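You operate a simulated robot arm through the tools that you are given. There is no shell and no other tool. Be economical: measure what you need, move in short steps, check, and stop when the job is done.

You run a simulated two-armed robot. Do the job below in one go: nothing can be reset, and whatever is moved stays where it is left.

## Task
Empty the tan sieve's lumps, then hold it still and scrub the mesh clean.
Fine: scrub with the grey pad; lumps in the lumps tub; sieve and pad end on the table. What is to be rubbed or washed off counts as gone when no trace of it is left.

The check looks at the end state, three seconds after you hand in, the way a careful person would. Anything else that was tipped, shoved, dropped, spilled or broken makes it a failure.

## Robot
Two 7-joint arms with two-finger grippers on one trunk, on a base that drives. Base frame: it is fixed to the floor where the robot stands at the start and does not move with it; the origin is under the middle of the robot, x ahead of it, y to its left, z up; the surface under the hand at the start is at about z = 800. Lengths are in mm, angles in degrees, forces in N, time in s.
The left shoulder is at the start at [24, 219, 1080], the right one opposite. With the tool pointing down near the work surface each hand reaches from about 200 to 760 mm from the robot's upright axis, wherever it stands, measured 20 degrees to its own side. Places, roughly: cream tray (19x19x6 cm) [500, 200, 400]; sieving table [600, 300, 800]. Payload 2.2 kg a hand.
The tool frame of a hand sits at the grasp point between the pads (the TCP): z along the fingers, y along the line on which they close. The tips reach 19 mm beyond it. Largest opening 116 mm; the body of the gripper starts 70 mm behind the TCP.
Orientation is told as [roll, pitch, yaw] about the base's x, y, z axes, in that order, counted from this pose: with the fingers straight down and closing along the base's y, the tool's x points along the base's -x, its y along +y and its z along -z.

## Interface
- The arms move only by the tool nudge_tool. It takes "left_plan", "right_plan" or both (then of equal length, played together; a hand with none holds still); each is a list of rows, each a list of 7 numbers: the shift along the tool's x, y, z in mm, then the turn, a rotation vector about the tool's x, y, z in degrees, then the closure, from 0 (fully open) to 1 (shut). In form: [[tx, ty, tz, wx, wy, wz, claw], ...]. A call has 1 to 8 rows; each row is the pose to reach, as a shift and turn from the pose commanded when the call began, along the tool's axes at that moment. A row lasts 0.2 s, in which the tool goes at most 50 mm and 8.6 degrees; a call with a longer step from one row to the next is refused whole, and so is a gripper value outside its range. A pose out of reach is approached as far as the arm can. The call stops where the force on the tool passes 40 N (or 10 N more than at its start, if that is more) or the arm is blocked; 0.2 s more then pass. The fingers move at their own pace and stop on an object; they squeeze with about 31 N. The grip force told is the motor's: it shows also when the fingers shut on nothing. Time passes only in rows, and 0.2 s behind the last, so rows that repeat a pose let the fingers close. The reply holds the time, the measured pose of the TCP, the force on the tool along the base axes, the opening and the grip force, in the units named above and with some noise, with the torque about the TCP (base axes, N m) and any sound that the robot's microphone picked up.
- Cameras (640 x 400 px; columns grow to the right, rows downward): "scene" is now at [117.8, 51.2, 1256.8]; the picture's right is [0.54, -0.84, 0.00], its down [-0.45, -0.29, -0.84] and it looks along [0.71, 0.46, -0.53] (base axes); focal length 214 px, centre (320, 200). "left" rides on the left gripper at [69, 15, -97] in its tool frame; the picture's right is [-0.21, 0.98, 0.00], its down [-0.76, -0.17, -0.63] and it looks along [-0.62, -0.14, 0.77] (tool axes); focal length 251 px, centre (320, 200). "right" rides on the right gripper at [69, -15, -97] in its tool frame; the picture's right is [0.21, 0.98, 0.00], its down [-0.76, 0.17, -0.63] and it looks along [-0.62, 0.14, 0.77] (tool axes); focal length 251 px, centre (320, 200). There is no depth. A picture from a camera that has moved, and an enlarged one, comes with that camera's place and axes in the base frame and with its lens.
- capture(camera): a new picture of that camera. The clock stands still meanwhile.
- lift_body(by): slides the trunk up (or, below 0, down) by that many mm; the arms and the scene camera ride with it, the base frame stays. It gives what a move gives, with no picture.
- drive_base(legs): drives the robot by 1 to 6 legs, each [ahead, left, turn to the left] in mm, mm and degrees, along the robot's own axes; the way and the turn of a leg run together, so that a leg with both is an arc; at most 1500 mm and 180 degrees a leg. The arms and the cameras ride along, it lands a little off, and it stops where it bumps. It gives what a move gives.
- turn_head(pan, tilt): turns the head with the scene camera to pan (to the left, within 80 degrees either way) and tilt (down, from -29 to 69), counted from straight ahead of the robot. It gives what a move gives.
- zoom(camera, box): a new picture of the part [left, top, right, bottom] of that camera's present view, enlarged. The clock stands still meanwhile.
- finish_job(): hands the job in; it is judged then, once.

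Work in short steps. Places have to be worked out from the pictures, the camera data and where the tool is seen: move nearer, look again, correct. Check each grasp and each placing, and mend what went wrong. You have 120 turns and 88 pictures in all, those below and enlarged ones among them. Open the grippers and draw the arms clear of the work before you hand the job in, unless the task says otherwise; then end with one line.

The tools are called after ">>>" as name(argument=value, ...) on one line, values as JSON. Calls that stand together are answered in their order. nudge_tool: Moves the arms, as the interface text tells. Its arguments: {"type":"object","properties":{"left_plan":{"type":"array"},"right_plan":{"type":"array"}},"required":[]} The other tools are called the same way: lift_body (by) slides the trunk up or down; drive_base (legs) drives the base; turn_head (pan, tilt) turns the head that bears the scene camera; capture (camera) takes a picture; zoom (camera, box) takes an enlarged picture of a part of a camera's view; finish_job () hands the job in.

At the start:

```text
time_s: 0.0
left_tool_pos: [402.3, 471.6, 1262.9]
left_tool_rot: [-0.1, 0.1, 0.0]
left_ft_force: [0.1, -0.4, -0.9]
left_moment: [0.01, 0.02, 0.0]
left_width: 115.9
left_grip_force: 0.1
right_tool_pos: [471.4, 59.5, 1224.2]
right_tool_rot: [-0.1, 0.0, -0.1]
right_ft_force: [-0.6, -0.5, -0.8]
right_moment: [-0.02, 0.0, 0.0]
right_width: 116.0
right_grip_force: 0.1
trunk travel left (down, up): [-225.0, 265.0]
robot x, y, heading: [0.4, 2.8, 0.0]
head pan, tilt: [32.8, 32.1]
```

scene: 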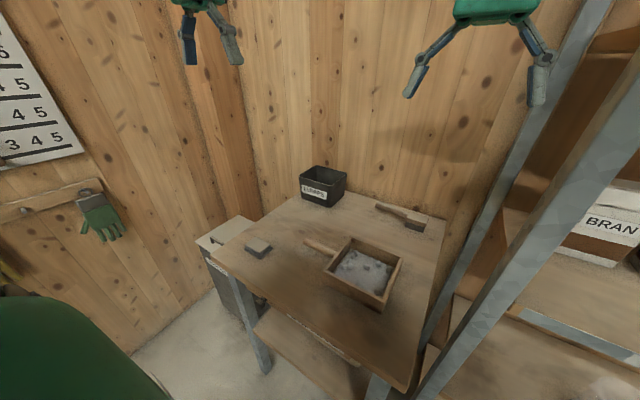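
right: 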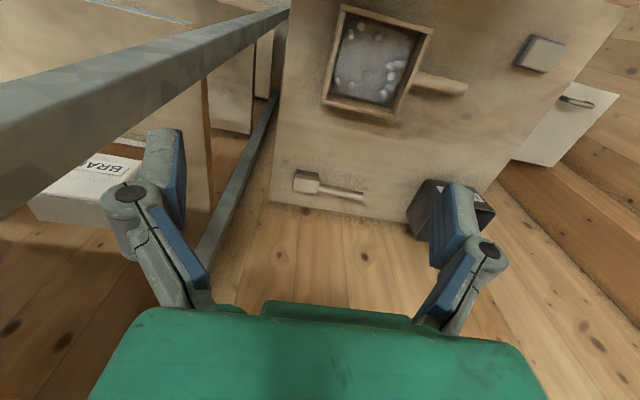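
left: 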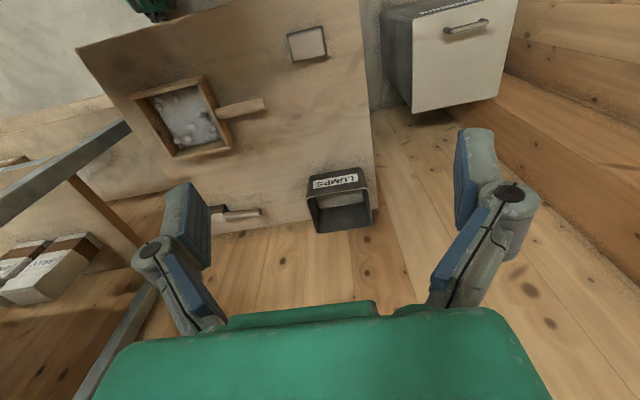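

The scene shows the table with the sieve, grey pad, brush and lumps tub. I'll zoom in to measure them.

>>> zoom(camera="scene", box=[190, 150, 450, 312])

>>> zoom(camera="right", box=[260, 0, 620, 225])

```text
2.46 times, centred on (320, 231) of scene
camera zoom: at [117.8, 51.2, 1256.8], right [0.54, -0.84, 0.0], down [-0.45, -0.29, -0.84], along [0.71, 0.46, -0.53], focal length 528 px, centre (320, 124)
```

zoom: 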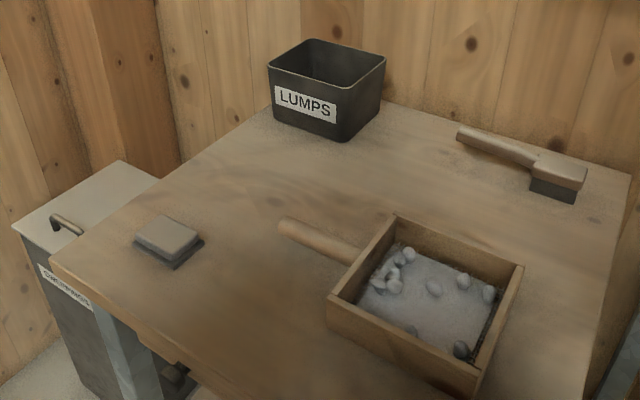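

```text
1.78 times, centred on (440, 112) of right
camera zoom: at [401.1, 45.5, 1320.1], right [-0.21, 0.98, 0.0], down [0.76, 0.17, 0.63], along [0.62, 0.14, -0.78], focal length 447 px, centre (107, 356)
```

zoom: 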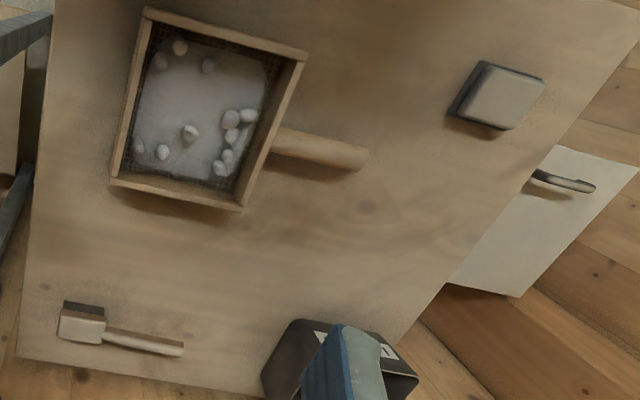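

Estimates so far: sieve box about 145 mm square centred at (480,156) with its rim at z≈845. The handle runs along +y to about (487,338), the pad is at about (397,441) and the tub at about (763,453). Working from y≈250 would suit better, so I check the left side before driving.

>>> turn_head(pan=75, tilt=40)

>>> capture(camera="scene")

>>> turn_head(pan=10, tilt=55)

>>> capture(camera="scene")

```text
time_s: 1.1
left_tool_pos: [400.0, 468.5, 1265.2]
left_tool_rot: [-0.1, 0.0, 0.0]
left_ft_force: [-0.3, 0.2, 0.5]
left_moment: [0.0, 0.01, 0.02]
left_width: 116.1
left_grip_force: 0.0
right_tool_pos: [468.7, 58.2, 1224.7]
right_tool_rot: [0.1, 0.0, 0.0]
right_ft_force: [0.2, 0.1, -0.8]
right_moment: [0.01, -0.01, -0.02]
right_width: 115.8
right_grip_force: 0.0
trunk travel left (down, up): [-225.0, 265.0]
robot x, y, heading: [3.7, -4.4, -0.1]
head pan, tilt: [75.0, 40.0]
```

```text
82 pictures are left
camera scene: at [64.6, 84.5, 1244.8], right [0.97, -0.26, 0.0], down [-0.17, -0.62, -0.76], along [0.2, 0.74, -0.65], focal length 214 px, centre (320, 200)
```

scene: 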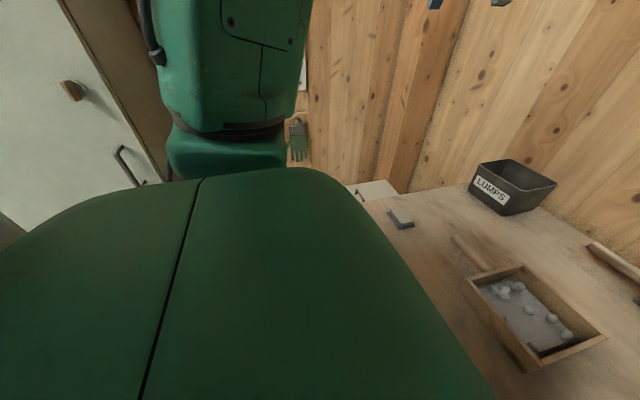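

```text
time_s: 2.5
left_tool_pos: [399.6, 468.4, 1263.5]
left_tool_rot: [0.1, -0.1, 0.0]
left_ft_force: [0.6, 0.2, -0.3]
left_moment: [-0.01, -0.01, -0.02]
left_width: 116.1
left_grip_force: 0.0
right_tool_pos: [468.0, 58.4, 1223.9]
right_tool_rot: [0.1, -0.1, -0.1]
right_ft_force: [-0.7, -0.8, 0.2]
right_moment: [0.01, -0.01, 0.0]
right_width: 115.7
right_grip_force: 0.1
trunk travel left (down, up): [-225.0, 265.0]
robot x, y, heading: [1.8, -1.7, -0.0]
head pan, tilt: [10.0, 55.0]
```

```text
81 pictures are left
camera scene: at [113.4, 14.7, 1224.2], right [0.17, -0.98, 0.0], down [-0.81, -0.14, -0.57], along [0.56, 0.1, -0.82], focal length 214 px, centre (320, 200)
```

scene: 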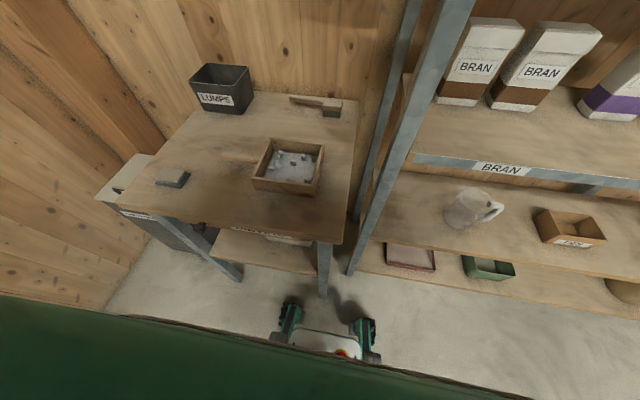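

The left side is clear apart from the bin beside the table. I drive 220 mm to the left.

>>> drive_base(legs=[[0, 220, 0]])

>>> turn_head(pan=5, tilt=50)

>>> capture(camera="scene")

>>> capture(camera="left")

```text
time_s: 4.1
left_tool_pos: [397.2, 691.4, 1265.0]
left_tool_rot: [0.0, -0.1, 0.1]
left_ft_force: [0.5, -0.3, 0.2]
left_moment: [-0.03, 0.02, 0.0]
left_width: 115.9
left_grip_force: 0.1
right_tool_pos: [467.9, 279.8, 1223.7]
right_tool_rot: [-0.1, 0.0, 0.2]
right_ft_force: [-0.1, 0.1, 0.2]
right_moment: [0.0, -0.03, -0.02]
right_width: 115.7
right_grip_force: 0.2
trunk travel left (down, up): [-225.0, 265.0]
robot x, y, heading: [-1.1, 223.5, 0.1]
head pan, tilt: [10.0, 55.0]
```

```text
time_s: 4.8
left_tool_pos: [395.2, 688.6, 1266.6]
left_tool_rot: [0.1, -0.2, 0.1]
left_ft_force: [0.6, 0.0, 0.3]
left_moment: [0.02, -0.01, 0.0]
left_width: 115.6
left_grip_force: 0.1
right_tool_pos: [465.5, 279.4, 1226.2]
right_tool_rot: [0.1, -0.2, 0.3]
right_ft_force: [-0.1, 0.4, 0.0]
right_moment: [0.0, 0.01, 0.02]
right_width: 115.9
right_grip_force: 0.0
trunk travel left (down, up): [-225.0, 265.0]
robot x, y, heading: [-0.6, 224.2, 0.1]
head pan, tilt: [5.0, 50.0]
```

```text
80 pictures are left
camera scene: at [119.0, 229.8, 1230.6], right [0.09, -1.0, 0.0], down [-0.77, -0.07, -0.64], along [0.64, 0.06, -0.77], focal length 214 px, centre (320, 200)
```

scene: 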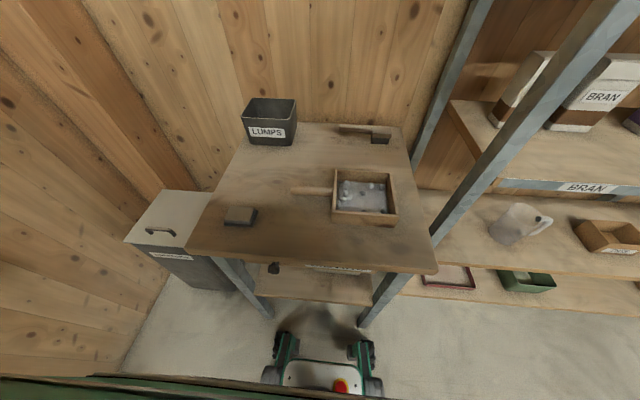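

```text
79 pictures are left
camera left: at [325.0, 702.6, 1362.3], right [0.21, 0.98, 0.0], down [0.75, -0.17, 0.64], along [0.62, -0.13, -0.77], focal length 251 px, centre (320, 200)
```

left: 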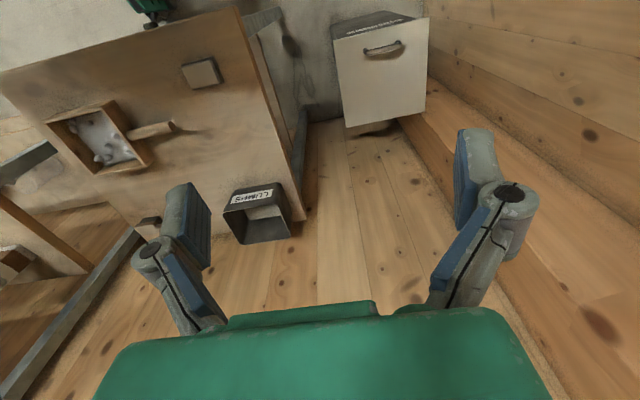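

The tub rim measures at about (761,447), z≈900. I now turn the left hand toward a horizontal, handle-aligned grasp while bringing it down to mid height.

>>> nudge_tool(left_plan=[[-11, -26, 20, 4.9, 4.9, -4.9, 0], [-22, -52, 40, 9.8, 9.8, -9.8, 0], [-33, -78, 60, 14.7, 14.7, -14.7, 0], [-45, -105, 80, 19.6, 19.6, -19.6, 0], [-56, -131, 100, 24.5, 24.5, -24.5, 0], [-67, -157, 120, 29.4, 29.4, -29.4, 0], [-78, -184, 140, 34.3, 34.3, -34.3, 0], [-90, -210, 160, 39.2, 39.2, -39.2, 0]])

>>> nudge_tool(left_plan=[[0, 0, 0, 4.9, 4.9, -4.9, 0], [0, 0, 0, 9.8, 9.8, -9.8, 0], [0, 0, 0, 14.7, 14.7, -14.7, 0], [0, 0, 0, 19.6, 19.6, -19.6, 0], [0, 0, 0, 24.5, 24.5, -24.5, 0], [0, 0, 0, 29.4, 29.4, -29.4, 0]])

>>> capture(camera="scene")

```text
time_s: 6.6
left_tool_pos: [486.3, 478.0, 1104.1]
left_tool_rot: [-29.3, 48.0, 29.5]
left_ft_force: [0.1, 0.7, -0.9]
left_moment: [-0.01, -0.01, -0.05]
left_width: 116.2
left_grip_force: 0.0
right_tool_pos: [467.1, 280.0, 1225.1]
right_tool_rot: [0.1, -0.2, 0.2]
right_ft_force: [0.3, -0.5, -0.6]
right_moment: [0.02, -0.03, 0.0]
right_width: 116.0
right_grip_force: 0.2
trunk travel left (down, up): [-225.0, 265.0]
robot x, y, heading: [1.2, 224.9, 0.2]
head pan, tilt: [5.0, 50.0]
```

```text
time_s: 8.0
left_tool_pos: [486.5, 479.3, 1105.7]
left_tool_rot: [-49.8, 89.0, 39.7]
left_ft_force: [-0.6, -0.4, 0.2]
left_moment: [0.04, 0.01, 0.0]
left_width: 116.1
left_grip_force: 0.2
right_tool_pos: [465.8, 280.8, 1226.9]
right_tool_rot: [0.1, -0.3, 0.2]
right_ft_force: [0.0, 0.0, 0.7]
right_moment: [-0.01, 0.0, -0.01]
right_width: 116.0
right_grip_force: 0.1
trunk travel left (down, up): [-225.0, 265.0]
robot x, y, heading: [-1.6, 223.8, 0.1]
head pan, tilt: [5.0, 50.0]
```

```text
78 pictures are left
camera scene: at [119.3, 232.3, 1230.6], right [0.09, -1.0, 0.0], down [-0.77, -0.07, -0.64], along [0.64, 0.05, -0.77], focal length 214 px, centre (320, 200)
```

scene: 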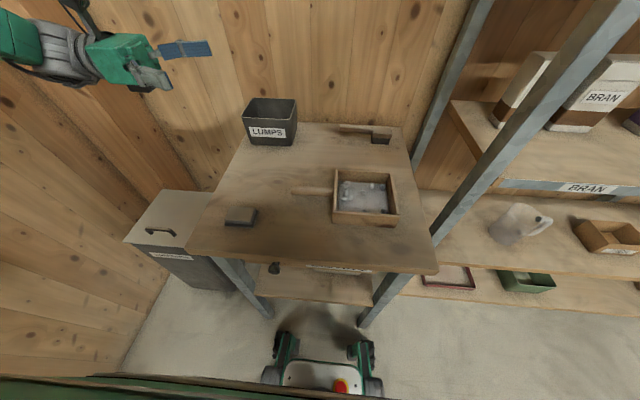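

The hand is now horizontal, pointing −y with the camera on top. I lower it to z≈870 behind the handle's end and look.

>>> nudge_tool(left_plan=[[-40, 0, 6, 0, 0, 0, 0], [-80, 0, 12, 0, 0, 0, 0], [-120, 0, 18, 0, 0, 0, 0], [-160, 0, 24, 0, 0, 0, 0], [-200, 0, 32, 0, 0, 0, 0], [-235, 0, 40, 0, 0, 0, 0]])

>>> capture(camera="left")

>>> capture(camera="scene")

```text
time_s: 9.4
left_tool_pos: [489.9, 440.8, 871.5]
left_tool_rot: [-48.9, 88.8, 40.6]
left_ft_force: [-0.3, -0.2, -0.2]
left_moment: [-0.02, 0.0, 0.01]
left_width: 116.1
left_grip_force: 0.0
right_tool_pos: [466.2, 279.9, 1226.3]
right_tool_rot: [0.2, -0.2, 0.2]
right_ft_force: [0.5, 0.1, 0.9]
right_moment: [0.02, 0.01, 0.01]
right_width: 116.1
right_grip_force: 0.2
trunk travel left (down, up): [-225.0, 265.0]
robot x, y, heading: [2.7, 221.2, 0.1]
head pan, tilt: [5.0, 50.0]
```

```text
77 pictures are left
camera left: at [474.6, 536.9, 941.0], right [-0.97, 0.01, -0.23], down [0.18, 0.64, -0.74], along [0.14, -0.77, -0.63], focal length 251 px, centre (320, 200)
```

left: 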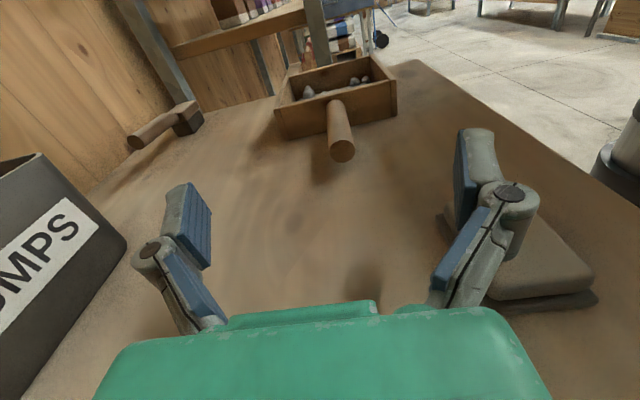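

```text
76 pictures are left
camera scene: at [120.9, 231.2, 1230.4], right [0.09, -1.0, 0.0], down [-0.77, -0.07, -0.64], along [0.64, 0.06, -0.77], focal length 214 px, centre (320, 200)
```

scene: 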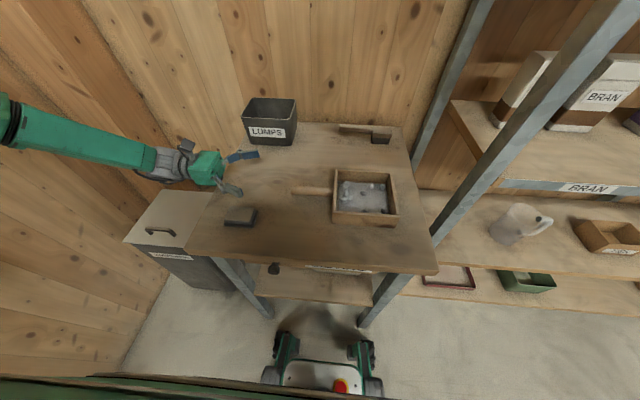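

The handle axis is at x≈479.5, z≈827, with its end at y≈338. I tilt the fingers 20° down so the wrist clears the table, narrow the grip and go above the handle.

>>> nudge_tool(left_plan=[[0, 5, 0, 0, -7, 0, 0.3], [0, 10, 20, 0, -14, 0, 0.45], [0, 10, 60, 0, -20, 0, 0.45], [0, 10, 100, 0, -20, 0, 0.45], [0, 10, 140, 0, -20, 0, 0.45], [0, 10, 172, 0, -20, 0, 0.45], [0, 10, 172, 0, -20, 0, 0.45]])

>>> capture(camera="left")

>>> zoom(camera="scene", box=[180, 90, 440, 252])

```text
time_s: 11.0
left_tool_pos: [478.4, 267.1, 868.9]
left_tool_rot: [-2.5, 69.1, 87.1]
left_ft_force: [-0.8, -0.2, 0.6]
left_moment: [0.0, 0.03, -0.01]
left_width: 64.1
left_grip_force: 0.2
right_tool_pos: [464.7, 278.5, 1226.1]
right_tool_rot: [0.0, -0.2, 0.2]
right_ft_force: [0.3, -0.3, 0.0]
right_moment: [-0.01, 0.01, 0.02]
right_width: 115.9
right_grip_force: 0.1
trunk travel left (down, up): [-225.0, 265.0]
robot x, y, heading: [1.9, 224.0, -0.0]
head pan, tilt: [5.0, 50.0]
```

```text
75 pictures are left
camera left: at [461.4, 334.0, 966.6], right [-0.97, 0.09, -0.22], down [0.18, 0.86, -0.48], along [0.14, -0.51, -0.85], focal length 251 px, centre (320, 200)
```

left: 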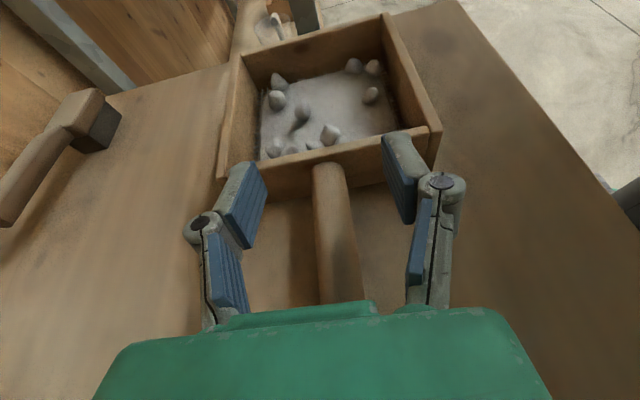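

```text
2.46 times, centred on (310, 171) of scene
camera zoom: at [120.0, 229.7, 1230.6], right [0.09, -1.0, 0.0], down [-0.77, -0.07, -0.64], along [0.64, 0.06, -0.77], focal length 528 px, centre (345, 271)
```

zoom: 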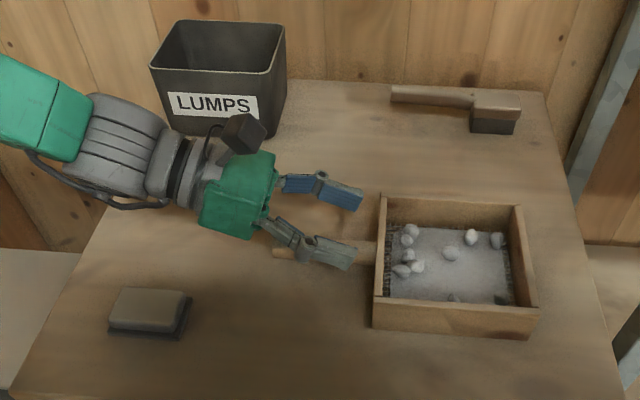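

Fingers straddle the handle with the tips about 20 mm short of the wall. I go straight down 41 mm and close.

>>> nudge_tool(left_plan=[[-13, 0, 4.7, 0, 0, 0, 0.45], [-26, 0, 9.4, 0, 0, 0, 0.45], [-39, 0, 14, 0, 0, 0, 0.45], [-39, 0, 14, 0, 0, 0, 0.7], [-39, 0, 14, 0, 0, 0, 1], [-39, 0, 14, 0, 0, 0, 1]])

>>> capture(camera="left")

```text
time_s: 12.4
left_tool_pos: [479.1, 269.8, 826.2]
left_tool_rot: [-2.6, 69.3, 87.0]
left_ft_force: [0.6, 1.6, 1.8]
left_moment: [0.14, -0.03, 0.02]
left_width: 24.6
left_grip_force: 30.8
right_tool_pos: [464.6, 279.0, 1224.8]
right_tool_rot: [0.0, -0.2, 0.3]
right_ft_force: [-0.3, -0.1, 0.0]
right_moment: [-0.06, 0.04, 0.0]
right_width: 115.9
right_grip_force: 0.1
trunk travel left (down, up): [-225.0, 265.0]
robot x, y, heading: [-1.5, 221.2, 0.3]
head pan, tilt: [5.0, 50.0]
```

```text
73 pictures are left
camera left: at [462.7, 335.5, 924.7], right [-0.97, 0.09, -0.22], down [0.18, 0.86, -0.48], along [0.14, -0.51, -0.85], focal length 251 px, centre (320, 200)
```

left: 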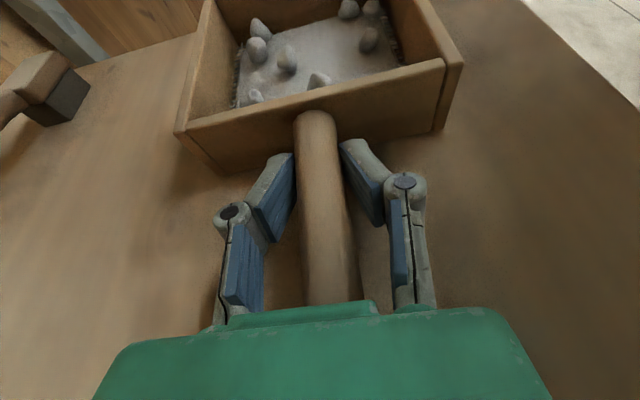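

The grip holds at 24.6 mm wide and 31 N. I lift the sieve gently 60 mm straight up and check for slip.

>>> nudge_tool(left_plan=[[14, 0, -5, 0, 0, 0, 1], [28, 0, -10, 0, 0, 0, 1], [42, 0, -15, 0, 0, 0, 1], [56, 0, -20, 0, 0, 0, 1], [56, 0, -20, 0, 0, 0, 1]])

>>> zoom(camera="scene", box=[180, 90, 440, 252])

```text
time_s: 13.6
left_tool_pos: [478.5, 268.9, 885.2]
left_tool_rot: [-2.5, 69.2, 87.1]
left_ft_force: [0.5, 0.7, -1.8]
left_moment: [0.24, 0.0, 0.04]
left_width: 24.2
left_grip_force: 31.1
right_tool_pos: [466.5, 279.5, 1226.2]
right_tool_rot: [0.2, -0.2, 0.3]
right_ft_force: [-0.7, -0.1, 0.5]
right_moment: [0.02, 0.01, -0.03]
right_width: 116.0
right_grip_force: 0.2
trunk travel left (down, up): [-225.0, 265.0]
robot x, y, heading: [0.3, 222.1, 0.0]
head pan, tilt: [5.0, 50.0]
```

```text
2.46 times, centred on (310, 171) of scene
camera zoom: at [120.6, 229.7, 1230.5], right [0.09, -1.0, 0.0], down [-0.77, -0.07, -0.64], along [0.64, 0.06, -0.77], focal length 528 px, centre (345, 271)
```

zoom: 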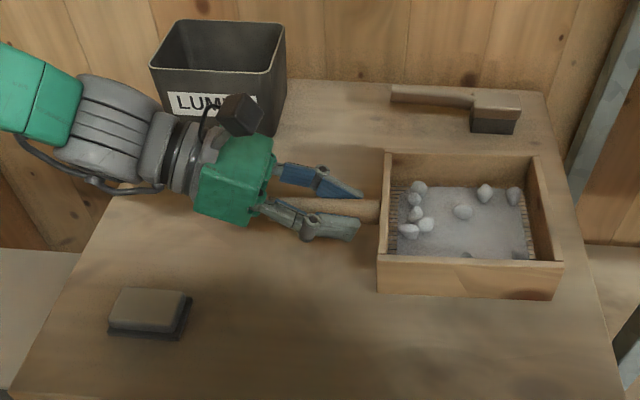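

The sieve holds level and weighs about 0.2 kg. I raise it to z≈1085 before swinging it toward the tub.

>>> nudge_tool(left_plan=[[19, 0, -7, 0, 0, 0, 1], [47, 0, -17, 0, 0, 0, 1], [75, 0, -27, 0, 0, 0, 1], [103, 0, -37.5, 0, 0, 0, 1], [131, 0, -47.7, 0, 0, 0, 1], [159, 0, -58, 0, 0, 0, 1], [179, 0, -65, 0, 0, 0, 1], [188, 0, -68.4, 0, 0, 0, 1]])

>>> nudge_tool(left_plan=[[-2, -3, -5, 3.8, 0, -1.37, 1], [-6, -9, -16, 9.4, 0, -3.42, 1], [-10, -17, -28, 15, 0, -5.5, 1], [-15, -27, -41, 20.7, 0, -7.5, 1], [-21, -37, -57, 26.3, 0, -9.6, 1], [-27, -49, -74, 32, 0, -11.6, 1], [-32, -60, -88, 37.6, 0, -13.7, 1], [-35, -65, -96, 41.4, 0, -15.05, 1]])

>>> capture(camera="left")

```text
time_s: 15.4
left_tool_pos: [475.0, 266.7, 1084.9]
left_tool_rot: [-2.4, 69.1, 87.3]
left_ft_force: [0.6, -0.3, -1.7]
left_moment: [0.23, -0.04, -0.02]
left_width: 24.5
left_grip_force: 31.0
right_tool_pos: [465.8, 278.1, 1225.7]
right_tool_rot: [0.3, -0.2, 0.2]
right_ft_force: [0.4, -0.4, -0.2]
right_moment: [0.0, -0.03, 0.02]
right_width: 116.0
right_grip_force: 0.0
trunk travel left (down, up): [-225.0, 265.0]
robot x, y, heading: [-1.2, 222.7, 0.0]
head pan, tilt: [5.0, 50.0]
```

```text
time_s: 17.2
left_tool_pos: [542.0, 370.0, 1088.2]
left_tool_rot: [-3.5, 70.0, 130.4]
left_ft_force: [0.7, -0.1, -2.2]
left_moment: [0.16, 0.15, 0.02]
left_width: 24.4
left_grip_force: 31.3
right_tool_pos: [466.2, 279.5, 1226.3]
right_tool_rot: [0.1, -0.1, 0.2]
right_ft_force: [0.6, -0.2, -0.2]
right_moment: [-0.01, -0.01, -0.03]
right_width: 115.9
right_grip_force: 0.0
trunk travel left (down, up): [-225.0, 265.0]
robot x, y, heading: [-2.2, 221.0, -0.1]
head pan, tilt: [5.0, 50.0]
```

```text
71 pictures are left
camera left: at [481.8, 405.8, 1185.3], right [-0.75, -0.62, -0.22], down [-0.46, 0.74, -0.49], along [0.47, -0.27, -0.84], focal length 251 px, centre (320, 200)
```

left: 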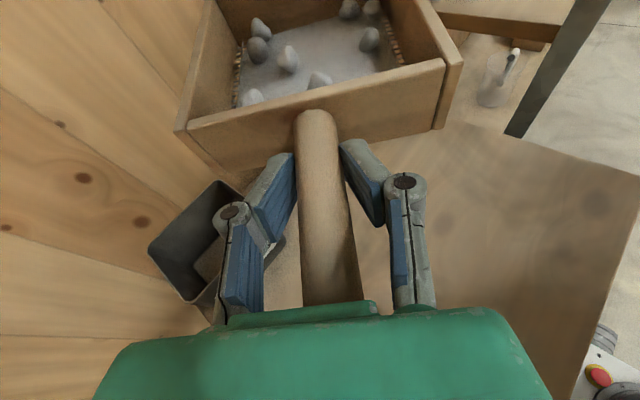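

Halfway round with the lumps undisturbed. I continue the yaw to face +x at about (600,447).

>>> nudge_tool(left_plan=[[0, -6, -1, 3.8, 0, -1.37, 1], [-1, -16, -3, 9.4, 0, -3.42, 1], [-2, -30, -5, 15, 0, -5.5, 1], [-3, -46, -8, 20.7, 0, -7.5, 1], [-4, -61, -11, 26.3, 0, -9.6, 1], [-5, -76, -13, 32, 0, -11.6, 1], [-6, -89, -15, 37.6, 0, -13.7, 1], [-6, -95, -16, 41.4, 0, -15.05, 1]])

>>> capture(camera="left")

>>> capture(camera="scene")

```text
time_s: 19.0
left_tool_pos: [598.8, 445.0, 1091.4]
left_tool_rot: [-2.6, 70.9, 175.2]
left_ft_force: [0.4, 0.3, -2.8]
left_moment: [-0.01, 0.23, 0.02]
left_width: 24.5
left_grip_force: 30.8
right_tool_pos: [466.6, 279.5, 1226.0]
right_tool_rot: [0.2, -0.1, 0.3]
right_ft_force: [0.3, 0.0, 0.4]
right_moment: [0.0, 0.04, 0.0]
right_width: 115.9
right_grip_force: 0.1
trunk travel left (down, up): [-225.0, 265.0]
robot x, y, heading: [-0.1, 219.5, -0.2]
head pan, tilt: [5.0, 50.0]
```

```text
70 pictures are left
camera left: at [528.3, 432.2, 1187.2], right [-0.11, -0.97, -0.22], down [-0.84, 0.21, -0.51], along [0.54, 0.13, -0.84], focal length 251 px, centre (320, 200)
```

left: 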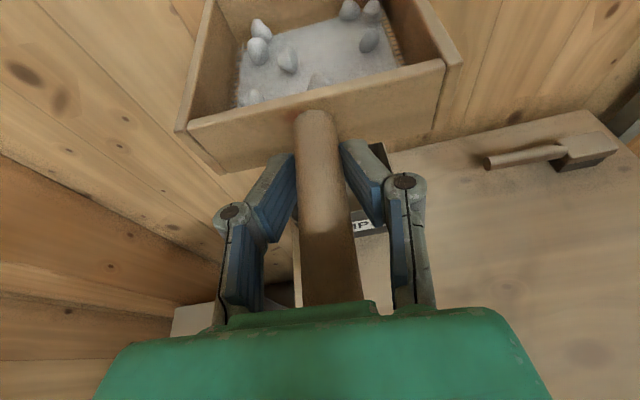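

```text
69 pictures are left
camera scene: at [120.3, 230.1, 1230.5], right [0.09, -1.0, 0.0], down [-0.77, -0.07, -0.64], along [0.64, 0.06, -0.77], focal length 214 px, centre (320, 200)
```

scene: 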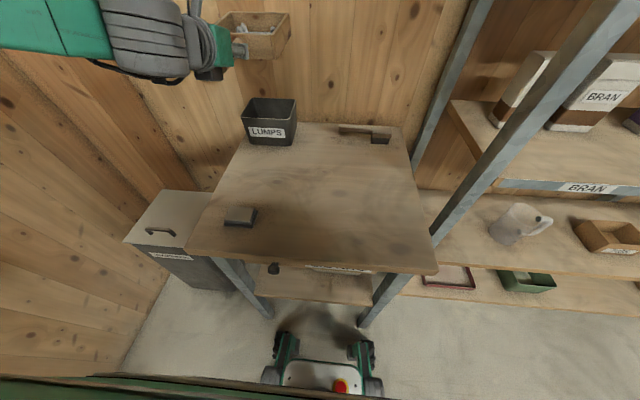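

Pointing at the tub now. I pitch the sieve 40° nose-down and advance so its far end is over the tub.

>>> nudge_tool(left_plan=[[0, 0, 0, 0, -6, 0, 1], [1, -1, 3, 0, -12, 0, 1], [4, -2, 12, 0, -18, 0, 1], [8, -3, 22, 0, -24, 0, 1], [12, -5, 33, 0, -30, 0, 1], [17, -7, 46, 0, -36, 0, 1], [22, -8, 60, 0, -40, 0, 1], [22, -8, 60, 0, -40, 0, 1]])

>>> capture(camera="left")

>>> zoom(camera="scene", box=[160, 0, 416, 160])

```text
time_s: 20.8
left_tool_pos: [661.4, 449.8, 1090.9]
left_tool_rot: [-1.0, 30.7, 177.0]
left_ft_force: [-0.6, 0.3, -2.1]
left_moment: [0.02, 0.15, -0.03]
left_width: 24.3
left_grip_force: 31.3
right_tool_pos: [466.5, 280.0, 1226.6]
right_tool_rot: [0.1, -0.3, 0.2]
right_ft_force: [-0.1, 0.5, -0.6]
right_moment: [-0.03, -0.02, -0.01]
right_width: 115.9
right_grip_force: 0.1
trunk travel left (down, up): [-225.0, 265.0]
robot x, y, heading: [-1.1, 219.9, -0.3]
head pan, tilt: [5.0, 50.0]
```

```text
68 pictures are left
camera left: at [669.9, 432.8, 1209.5], right [-0.23, -0.97, -0.12], down [-0.97, 0.21, 0.16], along [-0.13, 0.16, -0.98], focal length 251 px, centre (320, 200)
```

left: 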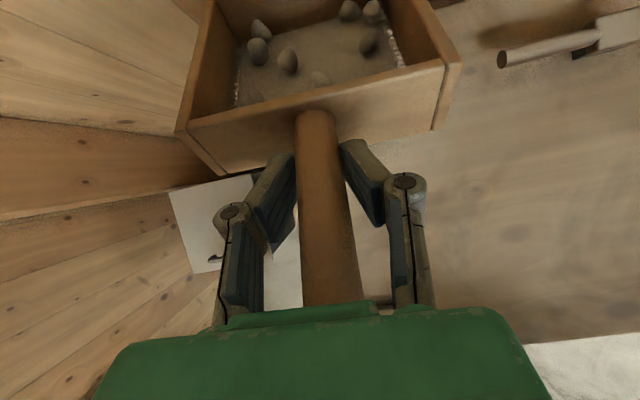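

```text
2.50 times, centred on (288, 80) of scene
camera zoom: at [120.3, 230.1, 1230.5], right [0.09, -1.0, 0.0], down [-0.77, -0.07, -0.64], along [0.64, 0.06, -0.77], focal length 536 px, centre (400, 500)
```

zoom: 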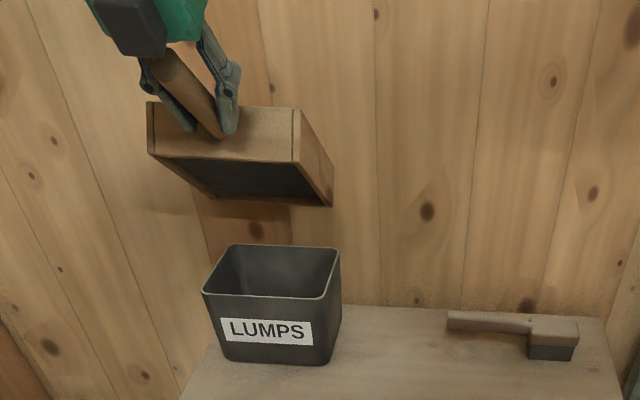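

The lumps stay put at 40°, so the sieve has to be inverted, and its whole footprint projects inside the tub. I roll about the handle axis, in the direction that unwinds the wrist.

>>> nudge_tool(left_plan=[[0, 0, 0, 2.5, 0, 6.9, 1], [0, 0, 0, 5.3, 0, 14.5, 1], [0, 0, 0, 8.1, 0, 22.2, 1], [0, 0, 0, 10.9, 0, 30, 1], [0, 0, 0, 13.7, 0, 37.7, 1], [0, 0, 0, 16.5, 0, 45.4, 1], [0, 0, 0, 19.3, 0, 53.1, 1], [0, 0, 0, 22, 0, 60.4, 1]])

>>> zoom(camera="scene", box=[160, 0, 416, 160])

>>> capture(camera="left")

```text
time_s: 22.6
left_tool_pos: [661.8, 451.4, 1091.8]
left_tool_rot: [-45.2, 4.8, 119.1]
left_ft_force: [0.8, 0.6, -2.8]
left_moment: [-0.01, 0.19, 0.01]
left_width: 24.6
left_grip_force: 30.8
right_tool_pos: [465.5, 278.5, 1225.4]
right_tool_rot: [0.2, -0.2, 0.3]
right_ft_force: [-0.4, -0.3, -0.4]
right_moment: [0.01, -0.02, 0.03]
right_width: 116.1
right_grip_force: 0.0
trunk travel left (down, up): [-225.0, 265.0]
robot x, y, heading: [-0.8, 222.8, 0.4]
head pan, tilt: [5.0, 50.0]
```

```text
2.50 times, centred on (288, 80) of scene
camera zoom: at [120.5, 229.4, 1230.5], right [0.09, -1.0, 0.0], down [-0.77, -0.07, -0.64], along [0.64, 0.06, -0.77], focal length 536 px, centre (400, 500)
```

zoom: 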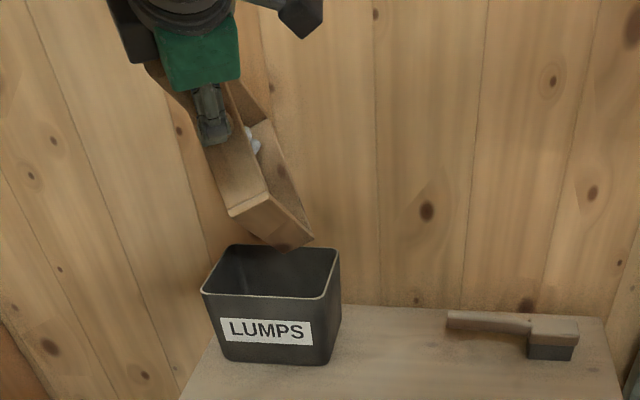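

```text
65 pictures are left
camera left: at [623.2, 356.0, 1154.3], right [-0.68, -0.2, -0.71], down [-0.68, 0.54, 0.5], along [0.28, 0.82, -0.5], focal length 251 px, centre (320, 200)
```

left: 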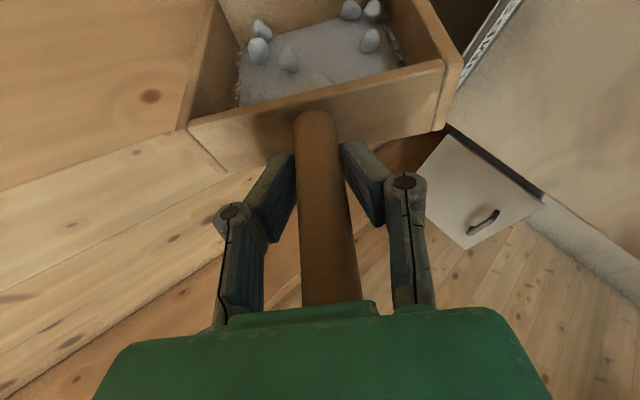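

Roll works and the lumps still hold. I continue the roll to about 128°.

>>> nudge_tool(left_plan=[[0, 0, 0, 2.7, 0, 7.5, 1], [0, 0, 0, 5.5, 0, 15, 1], [0, 0, 0, 8.2, 0, 22.6, 1], [0, 0, 0, 10.9, 0, 30, 1], [0, 0, 0, 13.7, 0, 37.7, 1], [0, 0, 0, 16.5, 0, 45.4, 1], [0, 0, 0, 19.3, 0, 53.1, 1], [0, 0, 0, 22, 0, 60.4, 1]])

>>> zoom(camera="scene", box=[160, 0, 416, 160])

>>> capture(camera="left")

```text
time_s: 24.4
left_tool_pos: [662.4, 451.1, 1092.5]
left_tool_rot: [-54.6, -43.1, 79.3]
left_ft_force: [0.4, 1.2, -1.9]
left_moment: [-0.01, 0.15, 0.01]
left_width: 24.6
left_grip_force: 30.9
right_tool_pos: [466.0, 279.9, 1225.8]
right_tool_rot: [0.2, -0.1, 0.3]
right_ft_force: [-0.6, -1.1, 0.6]
right_moment: [0.03, 0.02, 0.02]
right_width: 115.8
right_grip_force: 0.1
trunk travel left (down, up): [-225.0, 265.0]
robot x, y, heading: [2.2, 224.2, -0.0]
head pan, tilt: [5.0, 50.0]
```

```text
2.50 times, centred on (288, 80) of scene
camera zoom: at [120.1, 229.5, 1230.5], right [0.09, -1.0, 0.0], down [-0.77, -0.07, -0.64], along [0.64, 0.06, -0.77], focal length 536 px, centre (400, 500)
```

zoom: 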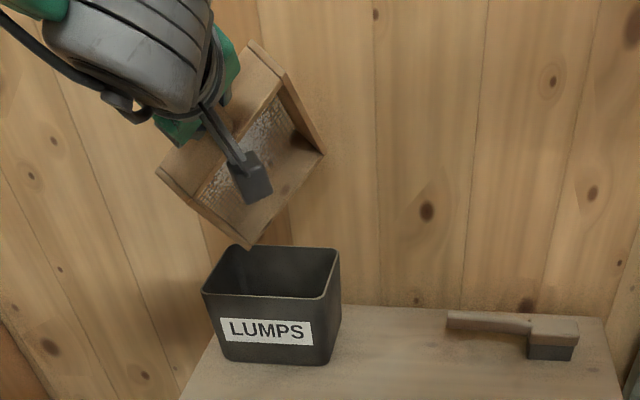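

```text
63 pictures are left
camera left: at [560.3, 388.4, 1076.2], right [-0.43, 0.79, -0.44], down [-0.37, 0.28, 0.88], along [0.82, 0.54, 0.18], focal length 251 px, centre (320, 200)
```

left: 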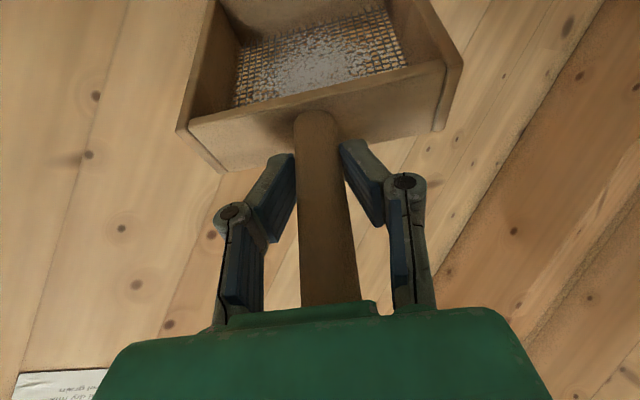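

All visible lumps have left the sieve. I roll on to about 170° to clear anything behind the near wall, then look into the tub.

>>> nudge_tool(left_plan=[[0, 0, 0, 2.7, 0, 7.5, 1], [0, 0, 0, 5.5, 0, 15, 1], [0, 0, 0, 8.2, 0, 22.6, 1], [0, 0, 0, 10.9, 0, 30, 1], [0, 0, 0, 13.7, 0, 37.7, 1], [-8, 0, 0, 13.7, 0, 37.7, 1], [8, 0, 0, 13.7, 0, 37.7, 1], [0, 0, 0, 13.7, 0, 37.7, 1]])

>>> zoom(camera="scene", box=[160, 0, 416, 160])

>>> capture(camera="right")

```text
time_s: 26.2
left_tool_pos: [661.6, 451.8, 1093.0]
left_tool_rot: [-22.3, -69.0, 25.7]
left_ft_force: [0.1, -0.3, -1.8]
left_moment: [0.02, 0.17, 0.01]
left_width: 24.7
left_grip_force: 31.1
right_tool_pos: [465.4, 278.9, 1227.2]
right_tool_rot: [0.3, -0.2, 0.3]
right_ft_force: [-1.2, 0.7, 0.2]
right_moment: [-0.01, -0.02, 0.0]
right_width: 116.0
right_grip_force: 0.1
trunk travel left (down, up): [-225.0, 265.0]
robot x, y, heading: [0.8, 221.1, 0.2]
head pan, tilt: [5.0, 50.0]
```

```text
2.50 times, centred on (288, 80) of scene
camera zoom: at [119.7, 228.9, 1230.6], right [0.09, -1.0, 0.0], down [-0.77, -0.07, -0.64], along [0.64, 0.06, -0.77], focal length 536 px, centre (400, 500)
```

zoom: 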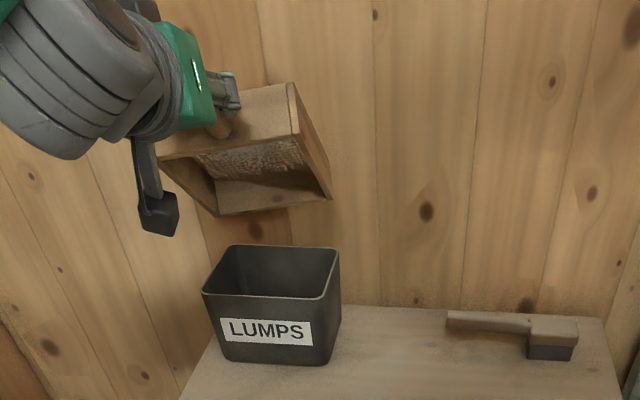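

```text
61 pictures are left
camera right: at [395.1, 263.0, 1322.9], right [-0.22, 0.98, 0.0], down [0.75, 0.17, 0.64], along [0.62, 0.14, -0.77], focal length 251 px, centre (320, 200)
```

right: 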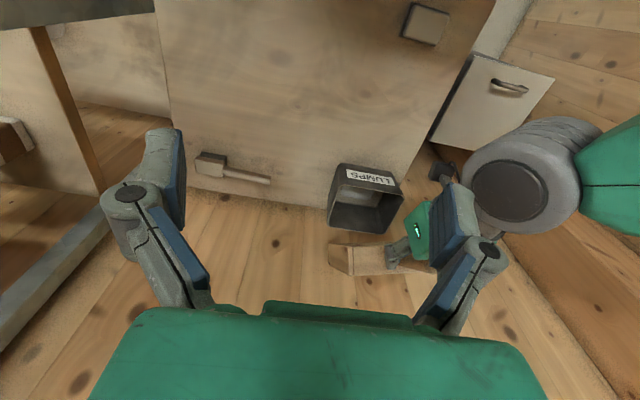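

The sieve is empty and nothing is on the table around the tub. I reverse the roll to bring it upright again, then level it and back away from the wall.

>>> nudge_tool(left_plan=[[0, 0, 0, -2.9, 0, -7.99, 1], [0, 0, 0, -5.81, 0, -15.98, 1], [0, 0, 0, -8.72, 0, -23.97, 1], [0, 0, 0, -11.63, 0, -31.96, 1], [0, 0, 0, -14.54, 0, -39.95, 1], [0, 0, 0, -17.44, 0, -47.94, 1], [0, 0, 0, -20.35, 0, -55.93, 1], [0, 0, 0, -23.26, 0, -63.92, 1]])

>>> nudge_tool(left_plan=[[0, 0, 0, -2.9, 0, -7.99, 1], [0, 0, 0, -5.81, 0, -15.98, 1], [0, 0, 0, -8.72, 0, -23.97, 1], [0, 0, 0, -11.63, 0, -31.96, 1], [0, 0, 0, -14.54, 0, -39.95, 1], [0, 0, 0, -17.44, 0, -47.94, 1], [0, 0, 0, -20.35, 0, -55.93, 1], [0, 0, 0, -23.26, 0, -63.92, 1]])

>>> nudge_tool(left_plan=[[0, 0, 0, -2.8, 0, -7.68, 1], [0, 0, 0, -5.6, 0, -15.37, 1], [0, 0, 0, -8.39, 0, -23.05, 1], [0, 0, 0, -11.18, 0, -30.74, 1]])

>>> nudge_tool(left_plan=[[-11, 0, -7, 0, 8, 0, 1], [-23, 0, -13, 0, 16, 0, 1], [-34, 0, -20, 0, 24, 0, 1], [-46, 0, -27, 0, 32, 0, 1], [-57, 0, -33, 0, 40, 0, 1]])

>>> capture(camera="left")

```text
time_s: 28.0
left_tool_pos: [661.5, 451.6, 1091.5]
left_tool_rot: [-54.6, -21.3, 97.3]
left_ft_force: [0.2, -0.5, -2.4]
left_moment: [0.01, 0.14, 0.0]
left_width: 24.3
left_grip_force: 31.0
right_tool_pos: [465.5, 279.4, 1226.1]
right_tool_rot: [0.1, -0.2, 0.2]
right_ft_force: [0.9, -0.5, 0.5]
right_moment: [-0.02, 0.0, 0.02]
right_width: 116.1
right_grip_force: 0.1
trunk travel left (down, up): [-225.0, 265.0]
robot x, y, heading: [3.0, 220.5, -0.0]
head pan, tilt: [5.0, 50.0]
```

```text
time_s: 29.8
left_tool_pos: [662.1, 452.3, 1092.3]
left_tool_rot: [-27.7, 23.0, 143.9]
left_ft_force: [-0.3, 0.6, -2.1]
left_moment: [-0.02, 0.11, 0.02]
left_width: 24.6
left_grip_force: 31.0
right_tool_pos: [466.8, 279.4, 1227.0]
right_tool_rot: [0.1, -0.2, 0.2]
right_ft_force: [-0.2, 0.0, -0.6]
right_moment: [0.0, -0.01, -0.01]
right_width: 115.8
right_grip_force: 0.0
trunk travel left (down, up): [-225.0, 265.0]
robot x, y, heading: [0.6, 225.9, -0.2]
head pan, tilt: [5.0, 50.0]
```

```text
time_s: 30.8
left_tool_pos: [662.6, 452.5, 1090.5]
left_tool_rot: [-0.8, 31.0, 177.3]
left_ft_force: [-0.3, -0.3, -2.4]
left_moment: [-0.01, 0.13, 0.04]
left_width: 24.7
left_grip_force: 31.4
right_tool_pos: [466.8, 278.8, 1224.9]
right_tool_rot: [0.1, -0.2, 0.2]
right_ft_force: [-1.0, -0.5, -0.2]
right_moment: [-0.03, 0.0, -0.02]
right_width: 116.3
right_grip_force: 0.0
trunk travel left (down, up): [-225.0, 265.0]
robot x, y, heading: [-1.2, 219.2, -0.2]
head pan, tilt: [5.0, 50.0]
```

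```text
time_s: 32.0
left_tool_pos: [595.5, 455.3, 1090.0]
left_tool_rot: [-2.0, 70.9, 175.6]
left_ft_force: [0.2, 0.4, -1.9]
left_moment: [0.01, 0.22, 0.0]
left_width: 24.3
left_grip_force: 31.2
right_tool_pos: [465.4, 280.2, 1226.8]
right_tool_rot: [0.1, -0.1, 0.2]
right_ft_force: [0.1, 0.0, -0.3]
right_moment: [0.0, 0.0, 0.03]
right_width: 116.0
right_grip_force: 0.0
trunk travel left (down, up): [-225.0, 265.0]
robot x, y, heading: [-3.5, 217.7, 0.0]
head pan, tilt: [5.0, 50.0]
```

```text
60 pictures are left
camera left: at [526.0, 441.9, 1187.0], right [-0.11, -0.97, -0.21], down [-0.84, 0.21, -0.51], along [0.54, 0.12, -0.84], focal length 251 px, centre (320, 200)
```

left: 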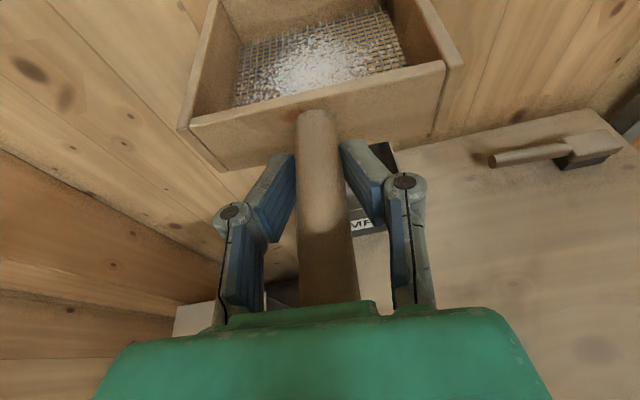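

The mesh is empty with residue stuck on it. I swing back to above the original spot.

>>> nudge_tool(left_plan=[[-2, 11, -6, -5.2, 0, 1.88, 1], [-4, 22, -11, -10.35, 0, 3.76, 1], [-6, 33, -17, -15.5, 0, 5.64, 1], [-8, 44, -22, -20.7, 0, 7.5, 1], [-10, 54, -28, -25.9, 0, 9.4, 1], [-12, 65, -34, -31, 0, 11.3, 1], [-14, 76, -39, -36.2, 0, 13.2, 1], [-16.5, 87, -45, -41.4, 0, 15.05, 1]])

>>> nudge_tool(left_plan=[[1.3, 14, 3.7, -5.2, 0, 1.88, 1], [2.7, 28, 7.4, -10.35, 0, 3.76, 1], [4, 43, 11, -15.5, 0, 5.64, 1], [5.3, 57, 15, -20.7, 0, 7.5, 1], [6.7, 71, 18.5, -25.9, 0, 9.4, 1], [8, 85, 22, -31, 0, 11.3, 1], [9.3, 100, 26, -36.2, 0, 13.2, 1], [10.7, 114, 29.5, -41.4, 0, 15.05, 1]])

>>> capture(camera="scene")

```text
time_s: 33.8
left_tool_pos: [544.7, 368.8, 1087.9]
left_tool_rot: [-3.5, 70.0, 130.2]
left_ft_force: [-0.1, 0.2, -2.2]
left_moment: [0.16, 0.13, -0.02]
left_width: 24.5
left_grip_force: 31.2
right_tool_pos: [465.3, 278.4, 1226.8]
right_tool_rot: [0.2, -0.1, 0.2]
right_ft_force: [-0.3, 0.6, -0.3]
right_moment: [-0.01, -0.01, -0.03]
right_width: 116.1
right_grip_force: 0.0
trunk travel left (down, up): [-225.0, 265.0]
robot x, y, heading: [0.5, 221.0, 0.2]
head pan, tilt: [5.0, 50.0]
```

```text
time_s: 35.6
left_tool_pos: [483.2, 267.0, 1086.5]
left_tool_rot: [-2.5, 69.1, 87.1]
left_ft_force: [-1.3, 0.1, -2.2]
left_moment: [0.21, 0.03, 0.02]
left_width: 24.4
left_grip_force: 31.0
right_tool_pos: [465.7, 278.3, 1225.3]
right_tool_rot: [0.2, -0.2, 0.2]
right_ft_force: [-0.5, -0.5, -0.3]
right_moment: [-0.04, 0.01, -0.01]
right_width: 116.1
right_grip_force: 0.1
trunk travel left (down, up): [-225.0, 265.0]
robot x, y, heading: [-1.7, 220.9, 0.0]
head pan, tilt: [5.0, 50.0]
```

```text
59 pictures are left
camera scene: at [120.5, 228.9, 1230.5], right [0.09, -1.0, 0.0], down [-0.77, -0.07, -0.64], along [0.64, 0.06, -0.77], focal length 214 px, centre (320, 200)
```

scene: 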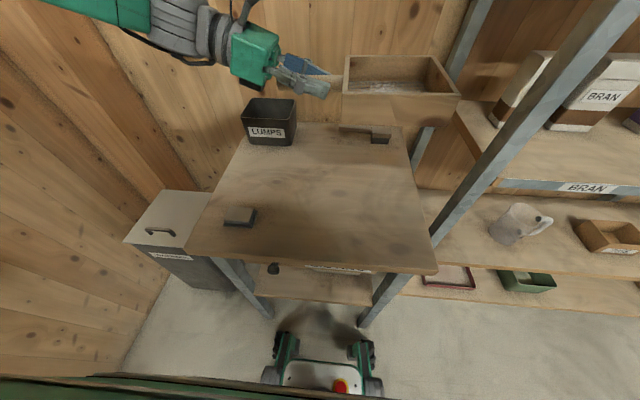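

Above the original spot. I lower the sieve to the table with a slow last part.

>>> nudge_tool(left_plan=[[-37.6, 0, 13.7, 0, 0, 0, 1], [-75.2, 0, 27.4, 0, 0, 0, 1], [-112.8, 0, 41, 0, 0, 0, 1], [-150.4, 0, 54.7, 0, 0, 0, 1], [-188, 0, 68.4, 0, 0, 0, 1], [-216, 0, 78.7, 0, 0, 0, 1], [-231, 0, 84.1, 0, 0, 0, 1], [-236, 0, 85.9, 0, 0, 0, 1]])

>>> capture(camera="left")

>>> zoom(camera="scene", box=[180, 90, 440, 252])

```text
time_s: 37.4
left_tool_pos: [487.6, 270.4, 835.5]
left_tool_rot: [-2.6, 69.2, 87.1]
left_ft_force: [0.3, 0.4, -1.8]
left_moment: [0.22, -0.03, 0.0]
left_width: 24.6
left_grip_force: 30.9
right_tool_pos: [464.9, 278.2, 1226.1]
right_tool_rot: [0.2, -0.1, 0.1]
right_ft_force: [0.9, 0.4, 0.4]
right_moment: [-0.03, -0.01, 0.01]
right_width: 116.1
right_grip_force: 0.1
trunk travel left (down, up): [-225.0, 265.0]
robot x, y, heading: [-0.5, 216.9, -0.1]
head pan, tilt: [5.0, 50.0]
```

```text
58 pictures are left
camera left: at [472.4, 335.9, 933.9], right [-0.97, 0.08, -0.22], down [0.18, 0.86, -0.48], along [0.15, -0.51, -0.85], focal length 251 px, centre (320, 200)
```

left: 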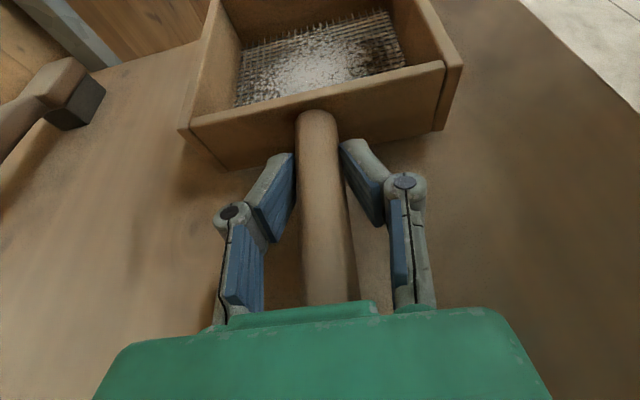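

```text
2.46 times, centred on (310, 171) of scene
camera zoom: at [120.5, 229.9, 1230.5], right [0.09, -1.0, 0.0], down [-0.77, -0.07, -0.64], along [0.64, 0.06, -0.77], focal length 528 px, centre (345, 271)
```

zoom: 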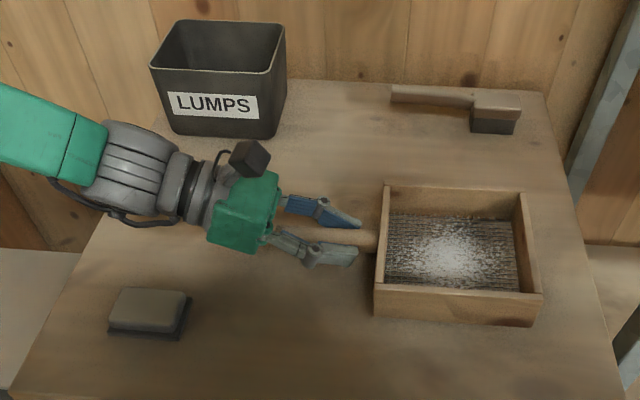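

About 8 mm above rest. I lower the last bit, open, and lift the fingers off.

>>> nudge_tool(left_plan=[[-4, 0, 1.5, 0, 0, 0, 1], [-7.5, 0, 2.7, 0, 0, 0, 1], [-7.5, 0, 2.7, 0, 0, 0, 1], [-7.5, 0, 2.7, 0, 0, 0, 0.7], [-7.5, 0, 2.7, 0, 0, 0, 0.45], [-7.5, 0, 2.7, 0, 0, 0, 0.45]])

>>> nudge_tool(left_plan=[[19, 0, -7, 0, 0, 0, 0.45], [47, 0, -17, 0, 0, 0, 0.45], [75, 0, -60, 0, 0, 0, 0.45], [103, 0, -100, 0, 0, 0, 0.45], [143, 0, -130, 0, 0, 0, 0.45], [183, 0, -160, 0, 0, 0, 0.45], [223, 0, -190, 0, 0, 0, 0.45], [263, 0, -220, 0, 0, 0, 0.45]])

>>> capture(camera="scene")

```text
time_s: 38.8
left_tool_pos: [487.5, 271.3, 827.7]
left_tool_rot: [-2.7, 69.2, 87.0]
left_ft_force: [2.3, -0.3, 1.8]
left_moment: [0.09, -0.02, -0.05]
left_width: 64.0
left_grip_force: 0.1
right_tool_pos: [464.7, 279.1, 1225.8]
right_tool_rot: [0.2, -0.2, 0.1]
right_ft_force: [-1.1, 0.0, 0.6]
right_moment: [0.01, 0.02, -0.01]
right_width: 115.9
right_grip_force: 0.1
trunk travel left (down, up): [-225.0, 265.0]
robot x, y, heading: [-3.9, 217.1, 0.3]
head pan, tilt: [5.0, 50.0]
```

```text
refused: row 3 steps farther than a row can; nothing moved
```

```text
56 pictures are left
camera scene: at [120.1, 230.0, 1230.6], right [0.09, -1.0, 0.0], down [-0.77, -0.07, -0.64], along [0.64, 0.06, -0.77], focal length 214 px, centre (320, 200)
```

scene: 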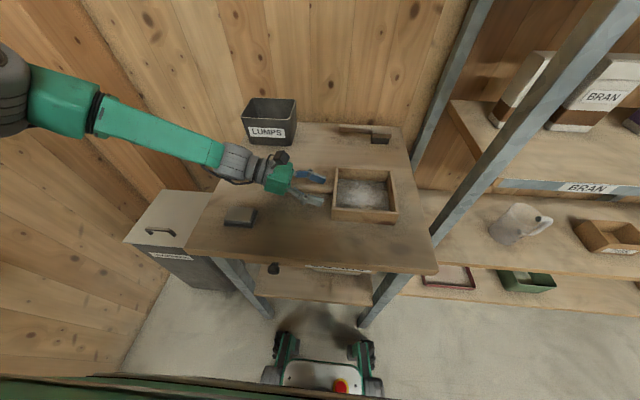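

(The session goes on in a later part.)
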